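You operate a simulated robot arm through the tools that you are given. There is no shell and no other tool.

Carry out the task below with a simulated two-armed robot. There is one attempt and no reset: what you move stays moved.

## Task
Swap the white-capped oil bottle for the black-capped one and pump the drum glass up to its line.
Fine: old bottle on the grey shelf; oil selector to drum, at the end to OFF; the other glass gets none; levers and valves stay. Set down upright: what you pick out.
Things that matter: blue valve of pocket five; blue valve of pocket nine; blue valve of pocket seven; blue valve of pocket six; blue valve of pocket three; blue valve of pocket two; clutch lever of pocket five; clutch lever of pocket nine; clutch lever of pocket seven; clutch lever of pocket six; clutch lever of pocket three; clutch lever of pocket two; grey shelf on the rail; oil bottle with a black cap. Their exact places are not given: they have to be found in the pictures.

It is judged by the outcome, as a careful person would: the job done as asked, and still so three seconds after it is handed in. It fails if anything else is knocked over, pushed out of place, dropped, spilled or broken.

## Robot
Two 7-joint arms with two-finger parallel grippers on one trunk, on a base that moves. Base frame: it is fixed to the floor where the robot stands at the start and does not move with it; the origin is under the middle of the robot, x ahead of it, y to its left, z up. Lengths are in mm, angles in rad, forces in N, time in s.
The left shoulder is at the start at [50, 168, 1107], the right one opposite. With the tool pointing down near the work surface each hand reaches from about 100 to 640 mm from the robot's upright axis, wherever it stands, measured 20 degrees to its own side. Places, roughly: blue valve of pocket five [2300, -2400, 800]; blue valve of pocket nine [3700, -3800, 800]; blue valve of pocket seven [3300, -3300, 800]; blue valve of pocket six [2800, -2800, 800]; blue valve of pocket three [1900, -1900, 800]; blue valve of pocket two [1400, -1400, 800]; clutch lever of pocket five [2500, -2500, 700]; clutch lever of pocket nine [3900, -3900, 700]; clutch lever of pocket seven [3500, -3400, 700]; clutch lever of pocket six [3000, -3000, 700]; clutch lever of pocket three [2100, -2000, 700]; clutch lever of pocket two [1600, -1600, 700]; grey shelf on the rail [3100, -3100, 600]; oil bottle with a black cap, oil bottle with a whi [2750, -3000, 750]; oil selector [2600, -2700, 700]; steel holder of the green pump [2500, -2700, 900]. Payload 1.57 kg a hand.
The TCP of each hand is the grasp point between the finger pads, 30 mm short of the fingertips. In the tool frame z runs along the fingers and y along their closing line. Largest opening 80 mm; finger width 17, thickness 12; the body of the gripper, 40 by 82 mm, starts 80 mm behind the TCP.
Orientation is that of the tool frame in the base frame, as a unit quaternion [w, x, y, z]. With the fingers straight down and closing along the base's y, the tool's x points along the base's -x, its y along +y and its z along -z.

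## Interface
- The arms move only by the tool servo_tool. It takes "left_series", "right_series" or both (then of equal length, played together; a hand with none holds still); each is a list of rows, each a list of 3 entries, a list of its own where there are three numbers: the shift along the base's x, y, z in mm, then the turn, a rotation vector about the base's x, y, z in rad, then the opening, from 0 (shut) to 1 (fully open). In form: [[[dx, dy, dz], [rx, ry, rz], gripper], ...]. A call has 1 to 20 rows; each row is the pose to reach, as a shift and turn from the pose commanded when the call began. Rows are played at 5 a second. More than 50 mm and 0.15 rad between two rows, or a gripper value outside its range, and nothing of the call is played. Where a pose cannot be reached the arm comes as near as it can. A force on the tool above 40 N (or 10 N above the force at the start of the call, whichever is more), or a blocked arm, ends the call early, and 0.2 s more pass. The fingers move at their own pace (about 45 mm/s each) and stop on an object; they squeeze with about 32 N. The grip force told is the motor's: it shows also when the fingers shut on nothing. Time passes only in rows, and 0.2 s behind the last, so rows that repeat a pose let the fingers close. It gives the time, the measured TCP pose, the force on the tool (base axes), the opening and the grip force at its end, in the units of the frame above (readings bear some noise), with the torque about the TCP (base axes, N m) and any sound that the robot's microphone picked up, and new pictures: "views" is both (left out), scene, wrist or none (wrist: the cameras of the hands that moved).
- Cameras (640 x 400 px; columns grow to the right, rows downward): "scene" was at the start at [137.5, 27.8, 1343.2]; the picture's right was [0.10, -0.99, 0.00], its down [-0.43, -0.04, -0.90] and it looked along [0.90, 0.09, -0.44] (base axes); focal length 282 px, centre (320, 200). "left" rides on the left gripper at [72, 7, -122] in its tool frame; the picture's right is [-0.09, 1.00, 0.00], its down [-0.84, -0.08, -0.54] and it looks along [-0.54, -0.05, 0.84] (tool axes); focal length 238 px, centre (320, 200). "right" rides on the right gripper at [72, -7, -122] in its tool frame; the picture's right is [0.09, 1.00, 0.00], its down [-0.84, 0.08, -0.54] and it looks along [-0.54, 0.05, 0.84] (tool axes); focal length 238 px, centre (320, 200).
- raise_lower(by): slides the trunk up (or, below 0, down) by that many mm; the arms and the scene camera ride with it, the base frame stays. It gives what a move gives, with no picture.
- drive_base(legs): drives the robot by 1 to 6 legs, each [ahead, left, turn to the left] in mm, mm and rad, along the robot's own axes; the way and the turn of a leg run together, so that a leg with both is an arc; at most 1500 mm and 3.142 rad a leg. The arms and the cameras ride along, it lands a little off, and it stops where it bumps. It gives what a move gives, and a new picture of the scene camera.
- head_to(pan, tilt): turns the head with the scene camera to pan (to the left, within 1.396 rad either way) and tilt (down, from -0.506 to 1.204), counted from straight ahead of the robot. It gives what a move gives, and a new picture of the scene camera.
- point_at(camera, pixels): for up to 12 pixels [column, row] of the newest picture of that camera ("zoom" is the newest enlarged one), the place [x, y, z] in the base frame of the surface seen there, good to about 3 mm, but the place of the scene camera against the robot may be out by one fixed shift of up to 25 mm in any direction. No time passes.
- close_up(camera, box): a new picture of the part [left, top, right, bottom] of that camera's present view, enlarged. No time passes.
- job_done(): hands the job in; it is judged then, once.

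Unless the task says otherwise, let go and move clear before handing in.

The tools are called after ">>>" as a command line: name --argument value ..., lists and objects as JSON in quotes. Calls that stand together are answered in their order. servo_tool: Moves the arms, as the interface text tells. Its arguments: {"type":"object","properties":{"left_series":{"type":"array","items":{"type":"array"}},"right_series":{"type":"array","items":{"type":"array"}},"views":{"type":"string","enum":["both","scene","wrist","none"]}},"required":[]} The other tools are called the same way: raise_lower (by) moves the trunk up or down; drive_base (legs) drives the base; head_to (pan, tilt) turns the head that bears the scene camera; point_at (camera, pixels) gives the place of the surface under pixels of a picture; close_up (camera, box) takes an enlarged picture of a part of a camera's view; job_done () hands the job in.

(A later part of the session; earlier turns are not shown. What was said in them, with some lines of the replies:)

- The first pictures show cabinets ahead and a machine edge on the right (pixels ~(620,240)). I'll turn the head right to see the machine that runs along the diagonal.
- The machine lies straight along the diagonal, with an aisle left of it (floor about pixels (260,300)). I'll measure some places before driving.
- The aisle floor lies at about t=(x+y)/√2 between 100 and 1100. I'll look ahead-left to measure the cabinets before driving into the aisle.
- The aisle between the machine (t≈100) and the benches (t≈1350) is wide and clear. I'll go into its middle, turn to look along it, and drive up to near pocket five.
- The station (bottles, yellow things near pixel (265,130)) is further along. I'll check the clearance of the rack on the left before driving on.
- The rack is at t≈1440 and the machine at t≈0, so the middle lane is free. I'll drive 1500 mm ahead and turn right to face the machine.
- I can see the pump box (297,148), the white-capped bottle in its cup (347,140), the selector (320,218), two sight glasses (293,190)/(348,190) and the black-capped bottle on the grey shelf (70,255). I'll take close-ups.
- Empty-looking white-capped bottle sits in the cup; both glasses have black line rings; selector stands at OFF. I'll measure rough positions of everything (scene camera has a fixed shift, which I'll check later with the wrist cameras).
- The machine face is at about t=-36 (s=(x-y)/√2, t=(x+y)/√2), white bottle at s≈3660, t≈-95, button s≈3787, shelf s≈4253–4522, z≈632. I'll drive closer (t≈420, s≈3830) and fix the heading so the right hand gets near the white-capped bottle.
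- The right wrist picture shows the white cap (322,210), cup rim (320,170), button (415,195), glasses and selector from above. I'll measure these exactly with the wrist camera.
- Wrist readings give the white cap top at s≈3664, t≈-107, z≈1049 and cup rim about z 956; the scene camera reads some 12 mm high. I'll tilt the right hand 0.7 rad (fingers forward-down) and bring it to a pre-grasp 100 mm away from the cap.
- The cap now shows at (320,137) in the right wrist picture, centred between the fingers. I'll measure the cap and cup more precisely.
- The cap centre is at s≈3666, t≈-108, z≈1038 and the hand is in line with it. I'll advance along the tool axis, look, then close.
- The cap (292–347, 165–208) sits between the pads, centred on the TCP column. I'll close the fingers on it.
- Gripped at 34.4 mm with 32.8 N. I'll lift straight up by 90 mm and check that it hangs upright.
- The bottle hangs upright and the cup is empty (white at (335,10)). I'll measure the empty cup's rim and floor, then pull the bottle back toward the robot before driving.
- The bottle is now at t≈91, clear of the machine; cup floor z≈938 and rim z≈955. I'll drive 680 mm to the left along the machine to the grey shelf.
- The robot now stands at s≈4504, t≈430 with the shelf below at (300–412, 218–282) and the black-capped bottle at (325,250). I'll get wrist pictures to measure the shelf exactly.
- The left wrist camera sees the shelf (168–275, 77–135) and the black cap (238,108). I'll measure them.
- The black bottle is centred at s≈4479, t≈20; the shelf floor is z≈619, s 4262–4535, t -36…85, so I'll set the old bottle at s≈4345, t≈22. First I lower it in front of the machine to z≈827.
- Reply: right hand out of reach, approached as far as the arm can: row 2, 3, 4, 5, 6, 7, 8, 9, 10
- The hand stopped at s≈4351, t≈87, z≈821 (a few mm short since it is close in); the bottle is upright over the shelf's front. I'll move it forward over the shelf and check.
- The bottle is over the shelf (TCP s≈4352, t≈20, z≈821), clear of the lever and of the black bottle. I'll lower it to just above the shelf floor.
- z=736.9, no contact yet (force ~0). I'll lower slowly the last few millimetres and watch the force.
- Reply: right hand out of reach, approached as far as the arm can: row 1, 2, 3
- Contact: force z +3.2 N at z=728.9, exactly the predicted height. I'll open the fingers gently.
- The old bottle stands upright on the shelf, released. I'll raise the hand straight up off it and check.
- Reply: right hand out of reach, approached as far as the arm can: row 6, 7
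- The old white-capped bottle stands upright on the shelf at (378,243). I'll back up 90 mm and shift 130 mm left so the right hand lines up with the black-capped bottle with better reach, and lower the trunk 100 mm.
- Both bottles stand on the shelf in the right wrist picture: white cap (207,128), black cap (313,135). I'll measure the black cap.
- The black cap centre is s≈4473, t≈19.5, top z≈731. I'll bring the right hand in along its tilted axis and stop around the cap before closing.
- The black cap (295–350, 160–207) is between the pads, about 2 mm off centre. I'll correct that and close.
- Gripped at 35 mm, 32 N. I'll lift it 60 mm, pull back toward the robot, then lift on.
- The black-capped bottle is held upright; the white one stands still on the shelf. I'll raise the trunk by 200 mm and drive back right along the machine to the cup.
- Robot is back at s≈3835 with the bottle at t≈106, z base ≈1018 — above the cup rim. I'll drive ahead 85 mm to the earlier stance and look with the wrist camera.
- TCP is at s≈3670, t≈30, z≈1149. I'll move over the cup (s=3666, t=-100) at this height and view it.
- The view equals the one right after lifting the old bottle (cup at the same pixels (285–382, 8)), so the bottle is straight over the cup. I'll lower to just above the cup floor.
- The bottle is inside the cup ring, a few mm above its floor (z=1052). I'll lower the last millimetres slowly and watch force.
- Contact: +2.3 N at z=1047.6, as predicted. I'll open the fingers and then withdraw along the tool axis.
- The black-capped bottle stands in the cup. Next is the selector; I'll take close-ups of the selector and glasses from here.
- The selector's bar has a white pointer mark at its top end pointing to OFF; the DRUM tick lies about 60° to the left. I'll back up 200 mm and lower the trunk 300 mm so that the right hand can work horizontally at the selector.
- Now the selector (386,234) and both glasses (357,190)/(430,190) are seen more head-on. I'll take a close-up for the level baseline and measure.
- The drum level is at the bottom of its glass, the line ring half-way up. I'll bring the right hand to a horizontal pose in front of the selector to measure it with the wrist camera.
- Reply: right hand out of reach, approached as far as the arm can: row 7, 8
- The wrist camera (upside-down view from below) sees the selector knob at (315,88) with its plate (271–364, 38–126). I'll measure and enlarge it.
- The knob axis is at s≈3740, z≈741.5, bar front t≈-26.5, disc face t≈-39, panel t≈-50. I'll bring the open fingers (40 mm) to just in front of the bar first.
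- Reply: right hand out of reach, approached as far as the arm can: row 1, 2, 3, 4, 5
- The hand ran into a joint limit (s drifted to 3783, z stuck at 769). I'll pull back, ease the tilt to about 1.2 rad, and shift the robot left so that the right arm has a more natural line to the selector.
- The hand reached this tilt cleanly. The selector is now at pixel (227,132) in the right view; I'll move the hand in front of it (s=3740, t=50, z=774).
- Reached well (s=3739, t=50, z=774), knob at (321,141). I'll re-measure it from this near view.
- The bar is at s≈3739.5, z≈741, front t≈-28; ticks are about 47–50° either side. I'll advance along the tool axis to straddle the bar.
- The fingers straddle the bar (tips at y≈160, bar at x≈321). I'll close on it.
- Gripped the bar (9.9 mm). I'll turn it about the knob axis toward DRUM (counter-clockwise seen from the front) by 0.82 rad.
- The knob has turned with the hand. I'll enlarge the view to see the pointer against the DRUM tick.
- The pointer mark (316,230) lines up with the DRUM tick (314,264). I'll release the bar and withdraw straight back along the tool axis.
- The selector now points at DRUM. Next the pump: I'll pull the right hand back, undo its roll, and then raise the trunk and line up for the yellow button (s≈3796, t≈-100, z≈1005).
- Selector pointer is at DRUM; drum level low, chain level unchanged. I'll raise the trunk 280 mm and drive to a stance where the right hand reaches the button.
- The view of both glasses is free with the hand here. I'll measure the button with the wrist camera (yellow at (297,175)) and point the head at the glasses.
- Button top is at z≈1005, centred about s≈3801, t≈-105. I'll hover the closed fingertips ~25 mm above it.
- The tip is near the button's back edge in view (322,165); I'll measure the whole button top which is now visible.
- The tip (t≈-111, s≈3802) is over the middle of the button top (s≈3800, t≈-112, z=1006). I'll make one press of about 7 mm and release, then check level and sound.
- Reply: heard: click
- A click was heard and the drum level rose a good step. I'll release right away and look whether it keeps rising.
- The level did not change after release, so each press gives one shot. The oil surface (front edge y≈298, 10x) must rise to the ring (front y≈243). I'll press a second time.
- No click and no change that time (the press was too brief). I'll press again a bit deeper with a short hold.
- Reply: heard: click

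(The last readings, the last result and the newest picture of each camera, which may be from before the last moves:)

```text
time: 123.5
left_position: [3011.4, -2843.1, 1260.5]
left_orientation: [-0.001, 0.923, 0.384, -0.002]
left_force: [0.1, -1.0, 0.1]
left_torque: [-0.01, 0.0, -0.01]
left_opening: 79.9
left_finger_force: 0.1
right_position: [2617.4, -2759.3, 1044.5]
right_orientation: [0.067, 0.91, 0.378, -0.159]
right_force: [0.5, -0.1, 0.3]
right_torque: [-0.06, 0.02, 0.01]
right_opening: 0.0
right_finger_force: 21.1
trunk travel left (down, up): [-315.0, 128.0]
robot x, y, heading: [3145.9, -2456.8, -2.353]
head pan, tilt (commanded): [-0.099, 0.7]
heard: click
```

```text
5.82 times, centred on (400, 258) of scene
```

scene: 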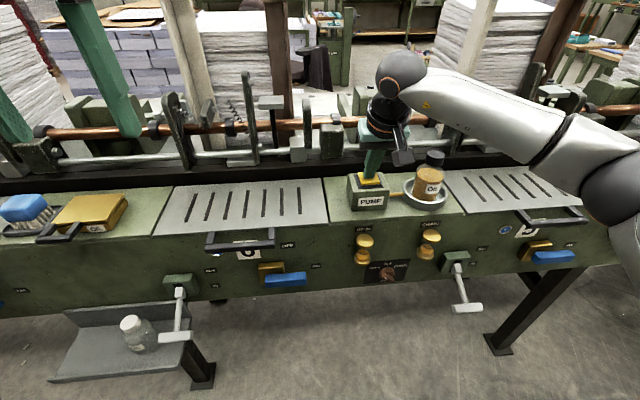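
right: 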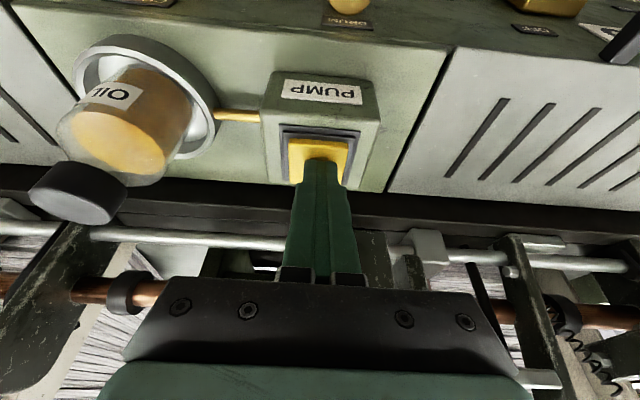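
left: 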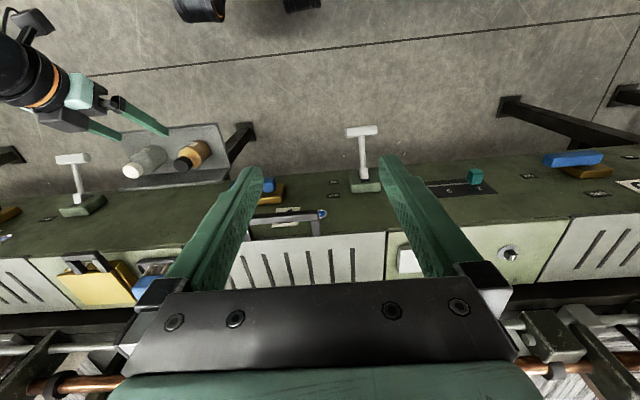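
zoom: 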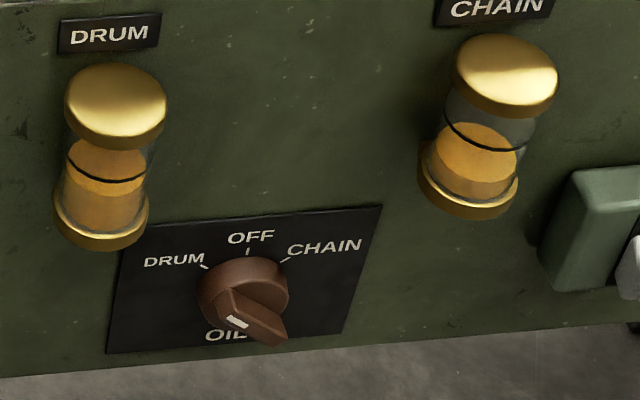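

Second shot: front edge rose from y≈298 to ≈268; one more shot of ~30 px takes it to the ring (allowing for the ring's larger radius). Chain is unchanged. I'll press once more.

>>> servo_tool --right_series '[[[0, 0, -5], [0, 0, 0], 0], [[0, 0, -10], [0, 0, 0], 0], [[0, 0, -13], [0, 0, 0], 0], [[0, 0, -15.5], [0, 0, 0], 0], [[0, 0, -15.5], [0, 0, 0], 0], [[0, 0, -6], [0, 0, 0], 0], [[0, 0, 5], [0, 0, 0], 0], [[0, 0, 5], [0, 0, 0], 0]]' --views "none"

>>> close_up --camera "scene" --box '[350, 230, 380, 270]'

>>> close_up --camera "scene" --box '[345, 225, 455, 290]'

```text
time: 125.3
left_position: [3012.7, -2843.0, 1261.4]
left_orientation: [-0.001, 0.923, 0.384, -0.001]
left_force: [0.3, -0.3, -0.3]
left_torque: [0.02, 0.01, -0.03]
left_opening: 80.0
left_finger_force: 0.1
right_position: [2617.9, -2759.5, 1050.9]
right_orientation: [0.068, 0.91, 0.377, -0.159]
right_force: [-0.2, 0.7, -0.2]
right_torque: [-0.04, 0.01, -0.02]
right_opening: 0.0
right_finger_force: 22.0
trunk travel left (down, up): [-315.0, 128.0]
robot x, y, heading: [3148.9, -2455.4, -2.358]
head pan, tilt (commanded): [-0.099, 0.7]
heard: click
```

```text
10.00 times, centred on (365, 250) of scene
```

zoom: 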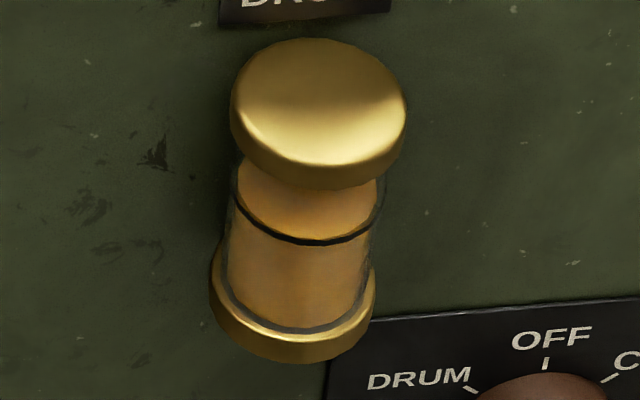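

```text
5.82 times, centred on (400, 258) of scene
```

zoom: 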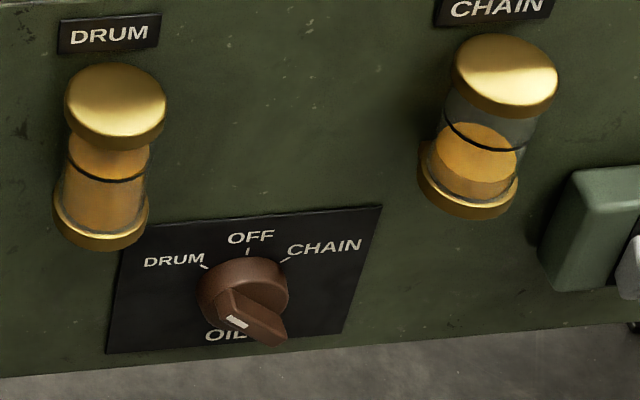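

The oil surface now coincides with the black ring of the DRUM glass and CHAIN is unchanged. I'll lift the hand clear of the button and back away toward the selector stance.

>>> servo_tool --right_series '[[[0, 0, 25], [0, 0, 0], 0], [[5, 5, 55], [0, 0, 0], 0], [[25, 25, 65], [0, 0, 0], 0], [[50, 50, 65], [0, 0, 0], 0], [[50, 50, 65], [0, 0, 0], 0]]' --views "none"

>>> drive_base --legs '[[-150, -49, 0]]'

>>> raise_lower --by -280

>>> head_to --pan 0.1 --tilt 0.5

```text
time: 126.5
left_position: [3014.2, -2843.1, 1260.2]
left_orientation: [-0.001, 0.924, 0.383, -0.001]
left_force: [0.3, -0.7, -0.2]
left_torque: [-0.02, 0.0, 0.01]
left_opening: 79.8
left_finger_force: 0.0
right_position: [2667.8, -2708.7, 1115.9]
right_orientation: [0.068, 0.91, 0.376, -0.159]
right_force: [1.3, 0.0, 0.7]
right_torque: [0.0, -0.04, 0.02]
right_opening: 0.0
right_finger_force: 21.1
trunk travel left (down, up): [-315.0, 128.0]
robot x, y, heading: [3145.3, -2454.0, -2.353]
head pan, tilt (commanded): [-0.099, 0.7]
```

```text
time: 128.0
left_position: [3084.5, -2702.2, 1260.6]
left_orientation: [0.0, 0.923, 0.384, -0.001]
left_force: [1.0, 0.7, 0.3]
left_torque: [-0.06, 0.02, -0.02]
left_opening: 80.1
left_finger_force: 0.1
right_position: [2738.2, -2567.8, 1117.5]
right_orientation: [0.067, 0.91, 0.376, -0.16]
right_force: [0.0, 0.9, 1.3]
right_torque: [0.03, 0.02, 0.01]
right_opening: 0.0
right_finger_force: 21.2
trunk travel left (down, up): [-315.0, 128.0]
robot x, y, heading: [3216.4, -2313.2, -2.353]
head pan, tilt (commanded): [-0.099, 0.7]
```

scene: 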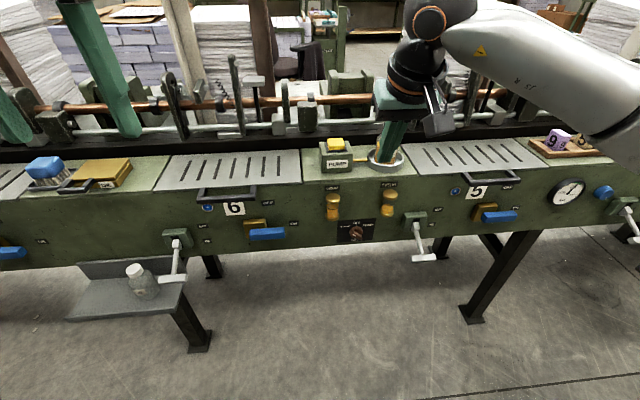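

```text
time: 130.8
left_position: [3084.6, -2701.0, 980.6]
left_orientation: [-0.001, 0.923, 0.385, -0.001]
left_force: [0.9, 0.1, 0.7]
left_torque: [-0.01, -0.02, 0.0]
left_opening: 80.0
left_finger_force: 0.1
right_position: [2739.4, -2569.1, 837.0]
right_orientation: [0.068, 0.91, 0.376, -0.16]
right_force: [0.3, -0.4, 0.9]
right_torque: [-0.02, 0.01, -0.03]
right_opening: 0.0
right_finger_force: 21.1
trunk travel left (down, up): [-35.0, 408.0]
robot x, y, heading: [3215.2, -2310.4, -2.358]
head pan, tilt (commanded): [-0.099, 0.7]
```

```text
time: 131.5
left_position: [3084.6, -2702.4, 980.7]
left_orientation: [-0.001, 0.923, 0.384, -0.001]
left_force: [-0.2, 0.2, -0.1]
left_torque: [-0.02, 0.0, 0.0]
left_opening: 79.8
left_finger_force: 0.0
right_position: [2738.9, -2569.8, 836.2]
right_orientation: [0.068, 0.91, 0.376, -0.16]
right_force: [0.2, 0.7, 0.8]
right_torque: [0.02, 0.0, 0.02]
right_opening: 0.0
right_finger_force: 21.2
trunk travel left (down, up): [-35.0, 408.0]
robot x, y, heading: [3221.1, -2312.6, -2.356]
head pan, tilt (commanded): [0.099, 0.499]
```

scene: 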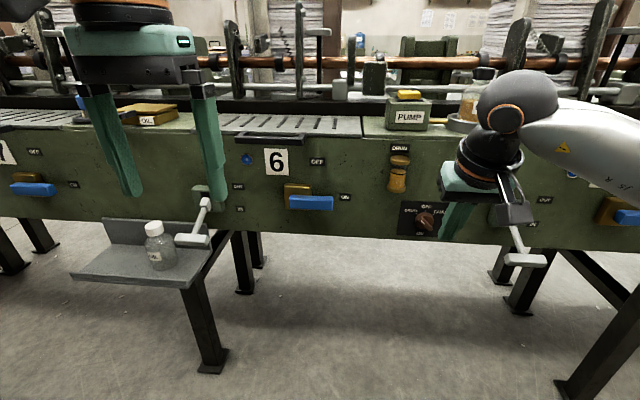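

The drum glass reads full to the line in this view too; I'll confirm with a close-up and bring the right hand back to the selector pose (tilt 1.2 rad).

>>> close_up --camera "scene" --box '[370, 135, 450, 245]'

>>> servo_tool --right_series '[[[5, 3, -8], [-0.086, 0.086, 0], 0], [[10, 6, -16], [-0.172, 0.172, 0], 0], [[15, 9, -24], [-0.258, 0.258, 0], 0], [[20, 12, -32], [-0.344, 0.344, 0], 0], [[25, 15, -40], [-0.43, 0.43, 0], 0.2], [[30, 18, -48], [-0.516, 0.516, 0], 0.4], [[32.3, 19.1, -53], [-0.601, 0.601, 0], 0.4], [[32.3, 19.1, -53], [-0.601, 0.601, 0], 0.4]]' --views "both"

```text
3.64 times, centred on (410, 190) of scene
```

zoom: 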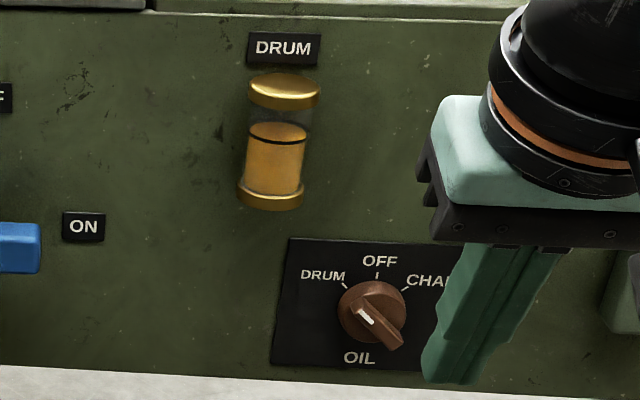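

```text
time: 133.3
left_position: [3084.5, -2701.8, 981.0]
left_orientation: [0.0, 0.923, 0.384, -0.001]
left_force: [0.3, 0.6, -0.1]
left_torque: [-0.04, 0.01, -0.01]
left_opening: 80.0
left_finger_force: 0.0
right_position: [2770.9, -2550.0, 782.6]
right_orientation: [0.218, 0.762, 0.317, -0.52]
right_force: [-0.4, -0.1, -0.5]
right_torque: [-0.01, 0.01, 0.01]
right_opening: 31.9
right_finger_force: 0.1
trunk travel left (down, up): [-35.0, 408.0]
robot x, y, heading: [3218.6, -2319.3, -2.351]
head pan, tilt (commanded): [0.099, 0.499]
```

scene: 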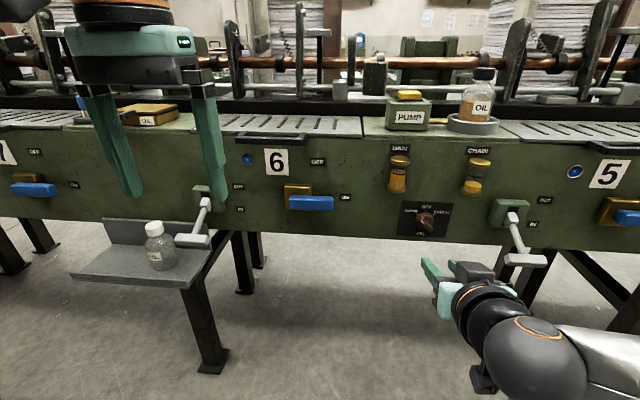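
right: 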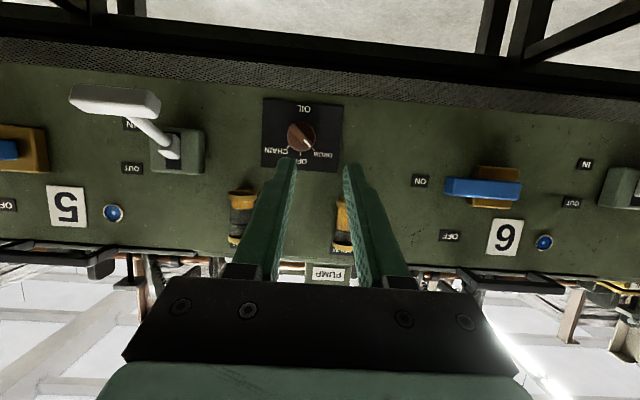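

The oil stands at the ring line. Now I roll the hand 0.82 rad to match the bar and move in front of it, as before.

>>> servo_tool --right_series '[[[-10, -10, -3], [0.083, 0.083, 0], 0.4], [[-20, -20, -6], [0.165, 0.165, 0], 0.4], [[-31, -31, -9], [0.248, 0.248, 0], 0.4], [[-42, -42, -12], [0.331, 0.331, 0], 0.4], [[-54, -54, -15], [0.414, 0.414, 0], 0.4], [[-66, -66, -18], [0.497, 0.497, 0], 0.4], [[-73.7, -74.4, -19], [0.58, 0.58, 0], 0.4], [[-73.7, -74.4, -19], [0.58, 0.58, 0], 0.4]]' --views "both"

>>> close_up --camera "right" --box '[250, 80, 390, 200]'

```text
time: 135.1
left_position: [3084.2, -2701.6, 982.0]
left_orientation: [-0.001, 0.923, 0.384, -0.001]
left_force: [0.5, 0.4, 0.8]
left_torque: [0.0, -0.04, 0.0]
left_opening: 80.0
left_finger_force: 0.1
right_position: [2696.8, -2624.3, 763.5]
right_orientation: [-0.106, 0.614, 0.498, -0.603]
right_force: [-0.2, -0.3, 0.0]
right_torque: [0.0, 0.02, 0.01]
right_opening: 31.9
right_finger_force: 0.0
trunk travel left (down, up): [-35.0, 408.0]
robot x, y, heading: [3222.2, -2313.9, -2.361]
head pan, tilt (commanded): [0.099, 0.499]
```

scene: 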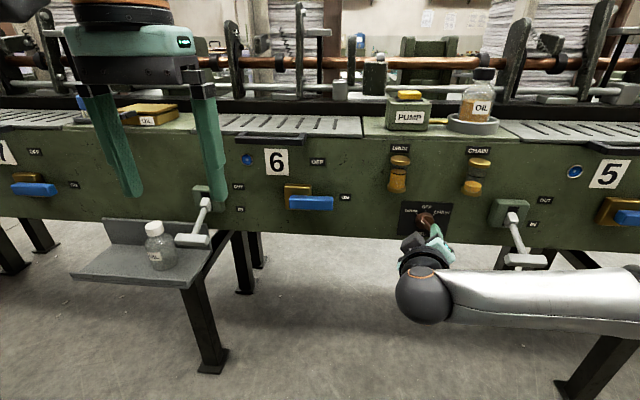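
right: 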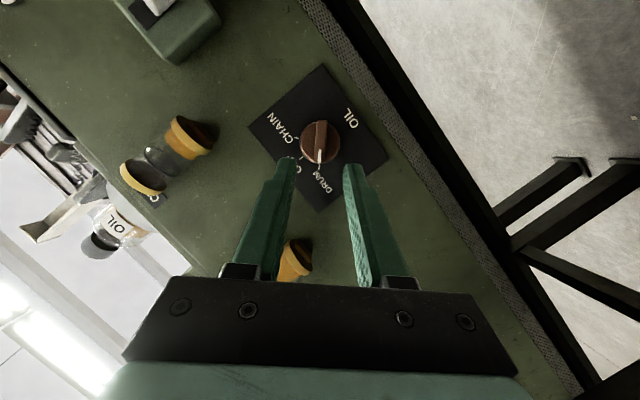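

```text
3.33 times, centred on (320, 140) of right
```

zoom: 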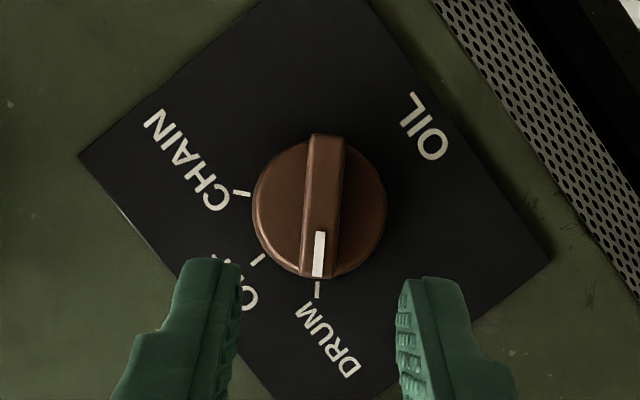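

The view is identical to when I withdrew. I'll move in, close on the bar, and check.

>>> servo_tool --right_series '[[[-17, -10, -5], [0, 0, 0], 0.4], [[-34, -19, -9], [0, 0, 0], 0.4], [[-45, -26, -12], [0, 0, 0], 0.4], [[-51, -29.3, -13.7], [0, 0, 0], 0.4], [[-51, -29.3, -13.7], [0, 0, 0], 0.4], [[-51, -29.3, -13.7], [0, 0, 0], 0.2], [[-51, -29.3, -13.7], [0, 0, 0], 0], [[-51, -29.3, -13.7], [0, 0, 0], 0], [[-51, -29.3, -13.7], [0, 0, 0], 0]]' --views "wrist"

```text
time: 137.1
left_position: [3083.6, -2701.5, 979.8]
left_orientation: [-0.001, 0.923, 0.384, 0.0]
left_force: [0.1, -1.1, -0.2]
left_torque: [-0.01, 0.03, 0.03]
left_opening: 80.0
left_finger_force: 0.1
right_position: [2647.6, -2653.5, 749.9]
right_orientation: [-0.104, 0.615, 0.498, -0.603]
right_force: [0.8, -2.5, -3.8]
right_torque: [-0.17, 0.1, 0.31]
right_opening: 10.0
right_finger_force: 28.0
trunk travel left (down, up): [-35.0, 408.0]
robot x, y, heading: [3215.7, -2314.9, -2.358]
head pan, tilt (commanded): [0.099, 0.499]
```

right: 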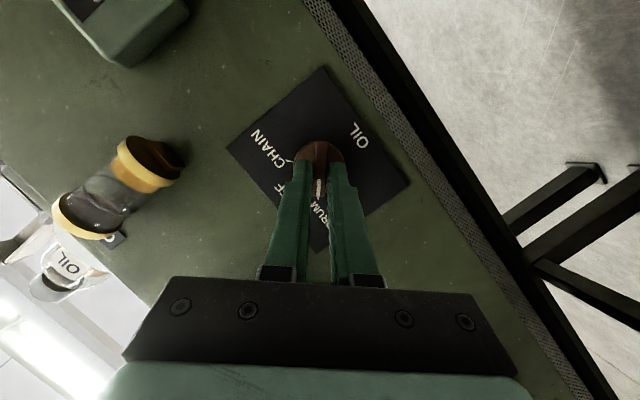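

Gripped (10 mm). I'll turn it back by 0.82 rad to OFF.

>>> servo_tool --right_series '[[[-0.6, 0.6, 0.8], [-0.083, -0.083, 0], 0], [[-1.3, 1.3, 1.5], [-0.165, -0.165, 0], 0], [[-2.0, 2.0, 2.1], [-0.248, -0.248, 0], 0], [[-2.8, 2.8, 2.6], [-0.331, -0.331, 0], 0], [[-3.6, 3.6, 2.9], [-0.414, -0.414, 0], 0], [[-4.4, 4.4, 3.1], [-0.497, -0.497, 0], 0], [[-5.2, 5.2, 3.2], [-0.58, -0.58, 0], 0], [[-5.2, 5.2, 3.2], [-0.58, -0.58, 0], 0]]' --views "wrist"

>>> close_up --camera "right" --box '[270, 120, 370, 240]'

```text
time: 138.9
left_position: [3083.9, -2702.2, 981.2]
left_orientation: [0.0, 0.924, 0.383, -0.001]
left_force: [0.1, -0.7, 0.3]
left_torque: [0.0, -0.01, 0.0]
left_opening: 79.9
left_finger_force: 0.1
right_position: [2640.7, -2647.2, 752.3]
right_orientation: [0.217, 0.763, 0.315, -0.52]
right_force: [4.5, 2.4, -3.0]
right_torque: [0.67, -0.63, 0.05]
right_opening: 9.8
right_finger_force: 28.1
trunk travel left (down, up): [-35.0, 408.0]
robot x, y, heading: [3221.0, -2315.9, -2.356]
head pan, tilt (commanded): [0.099, 0.499]
```

right: 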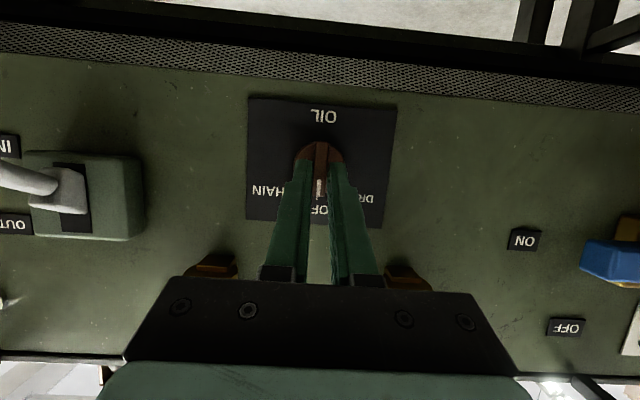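

```text
3.33 times, centred on (320, 180) of right
```

zoom: 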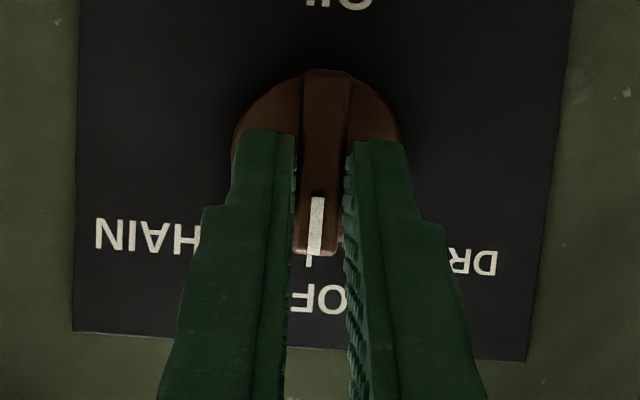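

The pointer lines up with the OFF tick again ((316,226) vs (309,262), same as originally). I'll release and withdraw along the tool axis.

>>> servo_tool --right_series '[[[0, 0, 0], [0, 0, 0], 0.3], [[0, 0, 0], [0, 0, 0], 0.4], [[0, 0, 0], [0, 0, 0], 0.4], [[13, 13, 7], [0, 0, 0], 0.4], [[26, 26, 14], [0, 0, 0], 0.4], [[39.5, 40.2, 21.7], [0, 0, 0], 0.4], [[39.5, 40.2, 21.7], [0, 0, 0], 0.4]]' --views "both"

>>> close_up --camera "right" --box '[250, 80, 390, 200]'

```text
time: 140.5
left_position: [3083.9, -2701.9, 980.0]
left_orientation: [-0.001, 0.924, 0.384, -0.001]
left_force: [-0.4, 0.4, -0.3]
left_torque: [0.0, 0.01, -0.05]
left_opening: 79.9
left_finger_force: 0.2
right_position: [2679.9, -2607.0, 776.0]
right_orientation: [0.217, 0.763, 0.316, -0.521]
right_force: [-0.4, 0.8, 0.1]
right_torque: [0.01, -0.01, 0.0]
right_opening: 32.1
right_finger_force: 0.1
trunk travel left (down, up): [-35.0, 408.0]
robot x, y, heading: [3220.7, -2312.7, -2.362]
head pan, tilt (commanded): [0.099, 0.499]
```

scene: 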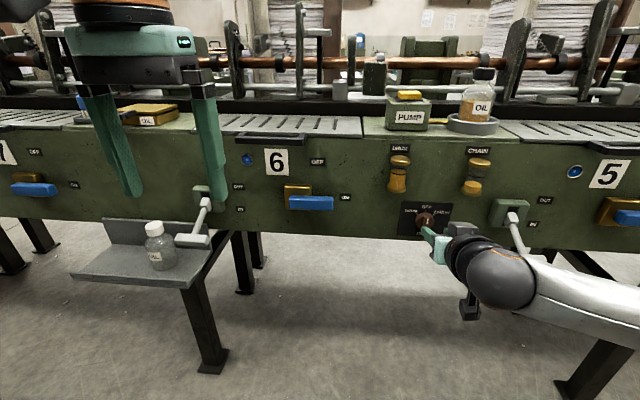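
right: 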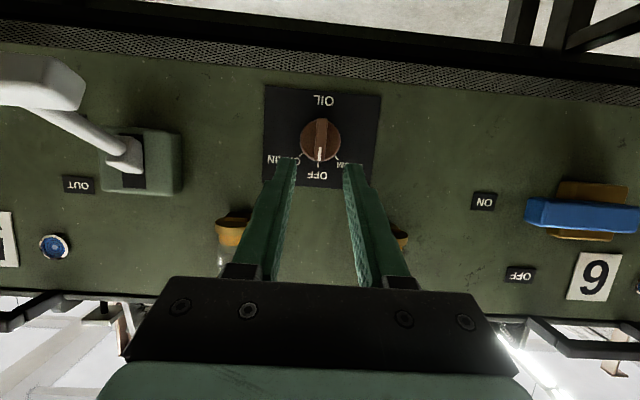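

```text
3.33 times, centred on (320, 140) of right
```

zoom: 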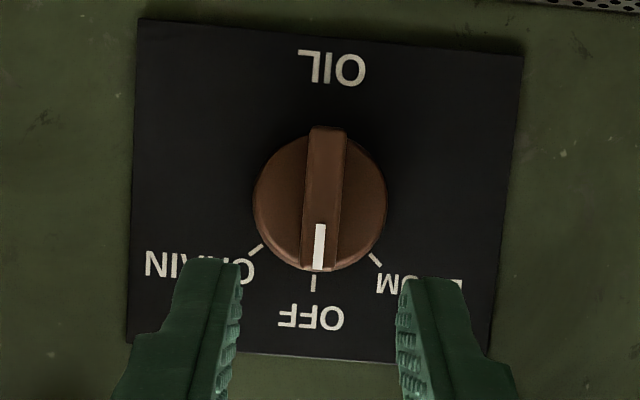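

The selector is back at OFF. I'll withdraw the hand well clear and do a final check of everything.

>>> servo_tool --right_series '[[[25, 25, 5], [0, 0, 0], 0.4], [[50, 50, 10], [0, 0, 0], 0.4], [[75, 75, 15], [0, 0, 0], 0.4], [[90, 90, 20], [0, 0, 0], 0.4]]' --views "none"

>>> drive_base --legs '[[-200, 0, 0]]'

>>> close_up --camera "scene" --box '[340, 80, 560, 230]'

>>> close_up --camera "scene" --box '[60, 80, 340, 280]'

```text
time: 141.5
left_position: [3083.8, -2702.3, 980.7]
left_orientation: [-0.001, 0.923, 0.384, -0.001]
left_force: [0.4, 0.8, -1.0]
left_torque: [-0.02, -0.01, 0.0]
left_opening: 80.0
left_finger_force: 0.1
right_position: [2770.9, -2518.2, 794.3]
right_orientation: [0.217, 0.763, 0.317, -0.52]
right_force: [0.9, -0.2, -0.8]
right_torque: [-0.01, 0.0, 0.0]
right_opening: 32.0
right_finger_force: 0.0
trunk travel left (down, up): [-35.0, 408.0]
robot x, y, heading: [3218.2, -2314.7, -2.353]
head pan, tilt (commanded): [0.099, 0.499]
```

```text
time: 143.1
left_position: [3225.2, -2561.0, 980.8]
left_orientation: [-0.001, 0.923, 0.384, 0.0]
left_force: [-0.4, -0.4, 0.6]
left_torque: [0.01, -0.05, 0.01]
left_opening: 80.1
left_finger_force: 0.0
right_position: [2911.4, -2376.6, 795.3]
right_orientation: [0.216, 0.764, 0.315, -0.52]
right_force: [1.3, -0.3, -0.3]
right_torque: [0.02, 0.01, 0.04]
right_opening: 31.9
right_finger_force: 0.2
trunk travel left (down, up): [-35.0, 408.0]
robot x, y, heading: [3357.3, -2173.8, -2.356]
head pan, tilt (commanded): [0.099, 0.499]
```

scene: 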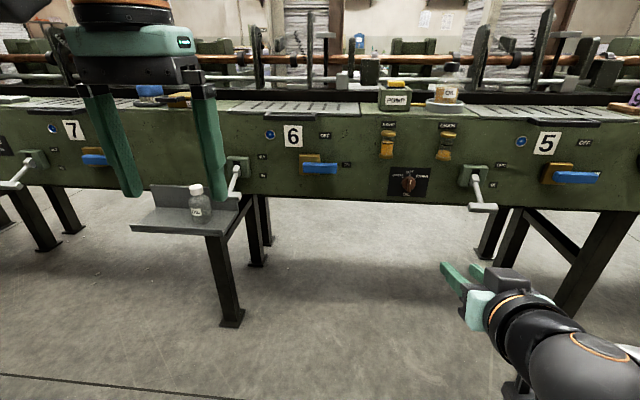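

```text
2.67 times, centred on (450, 155) of scene
```

zoom: 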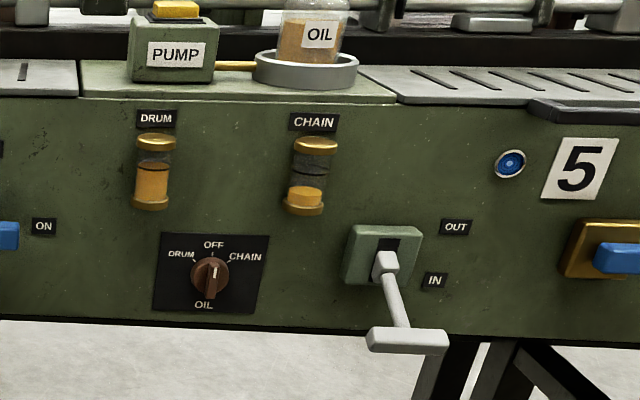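

```text
2.00 times, centred on (200, 180) of scene
```

zoom: 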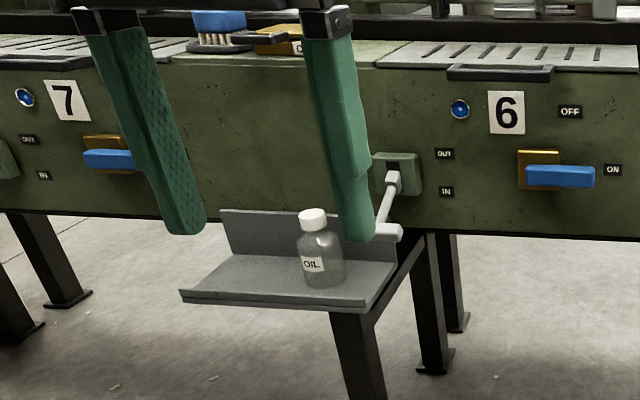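

>>> close_up --camera "scene" --box '[370, 110, 430, 205]'

>>> close_up --camera "scene" --box '[370, 55, 480, 125]'

>>> close_up --camera "scene" --box '[376, 115, 400, 165]'

```text
4.21 times, centred on (400, 158) of scene
```

zoom: 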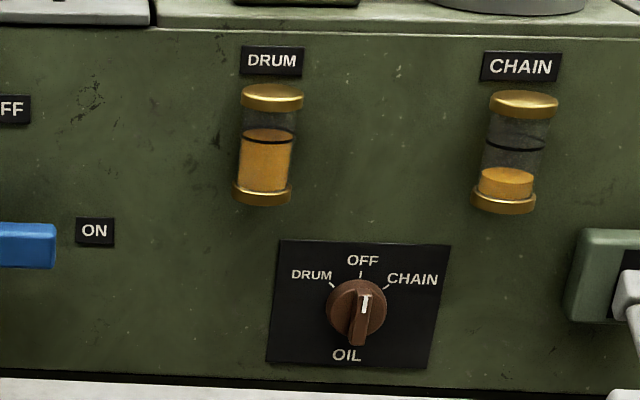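

```text
5.71 times, centred on (425, 90) of scene
```

zoom: 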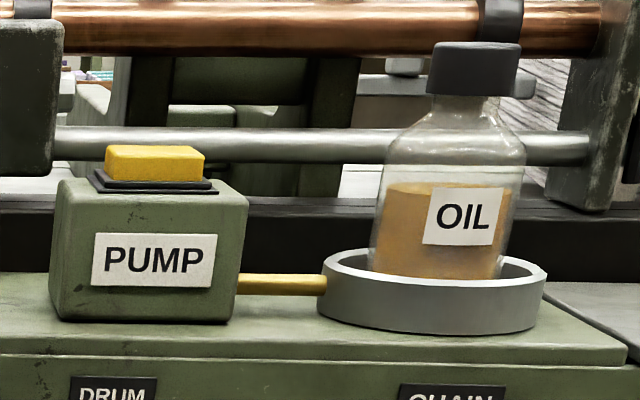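

```text
8.00 times, centred on (388, 140) of scene
```

zoom: 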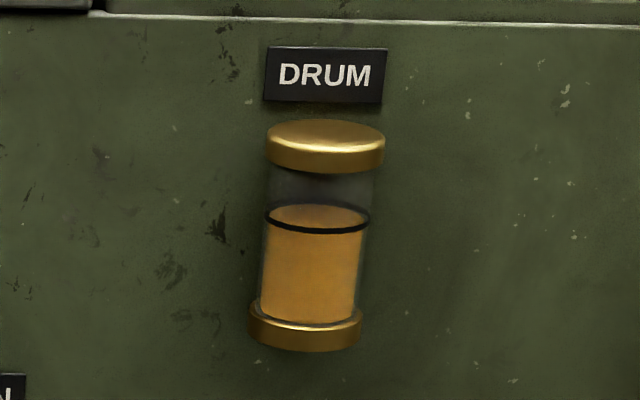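

The final close-ups show what was asked for:
- The drum oil surface sits at the ring.
- The chain glass level is unchanged.
- The selector is at OFF.
- The black-capped bottle stands upright in the cup, and the white-capped one stands upright on the grey shelf.
- The levers and valves I can see look untouched, and both hands are clear.

I'm handing in now.

>>> job_done

```text
The job is handed in.
```

The job is handed in. The black-capped bottle is in the pump's holder and the white-capped one stands upright on the grey shelf. The drum glass is filled to its line.

- **Pumping:** it took three full presses. A fourth was too brief to click and added no oil. In the final close-up the oil surface matches the black ring on the drum glass.
- **Chain glass:** its level looked unchanged throughout.
- **Selector:** I turned it to DRUM for the pumping and back to OFF, and its pointer lines up with the OFF tick.
- **Levers and valves:** I did not touch any of them. The ones in the final picture, around pockets five to seven, looked undisturbed. I did not check the other pockets at the end.

Nothing was knocked over or spilled that I could see, and both hands were clear when I handed in.
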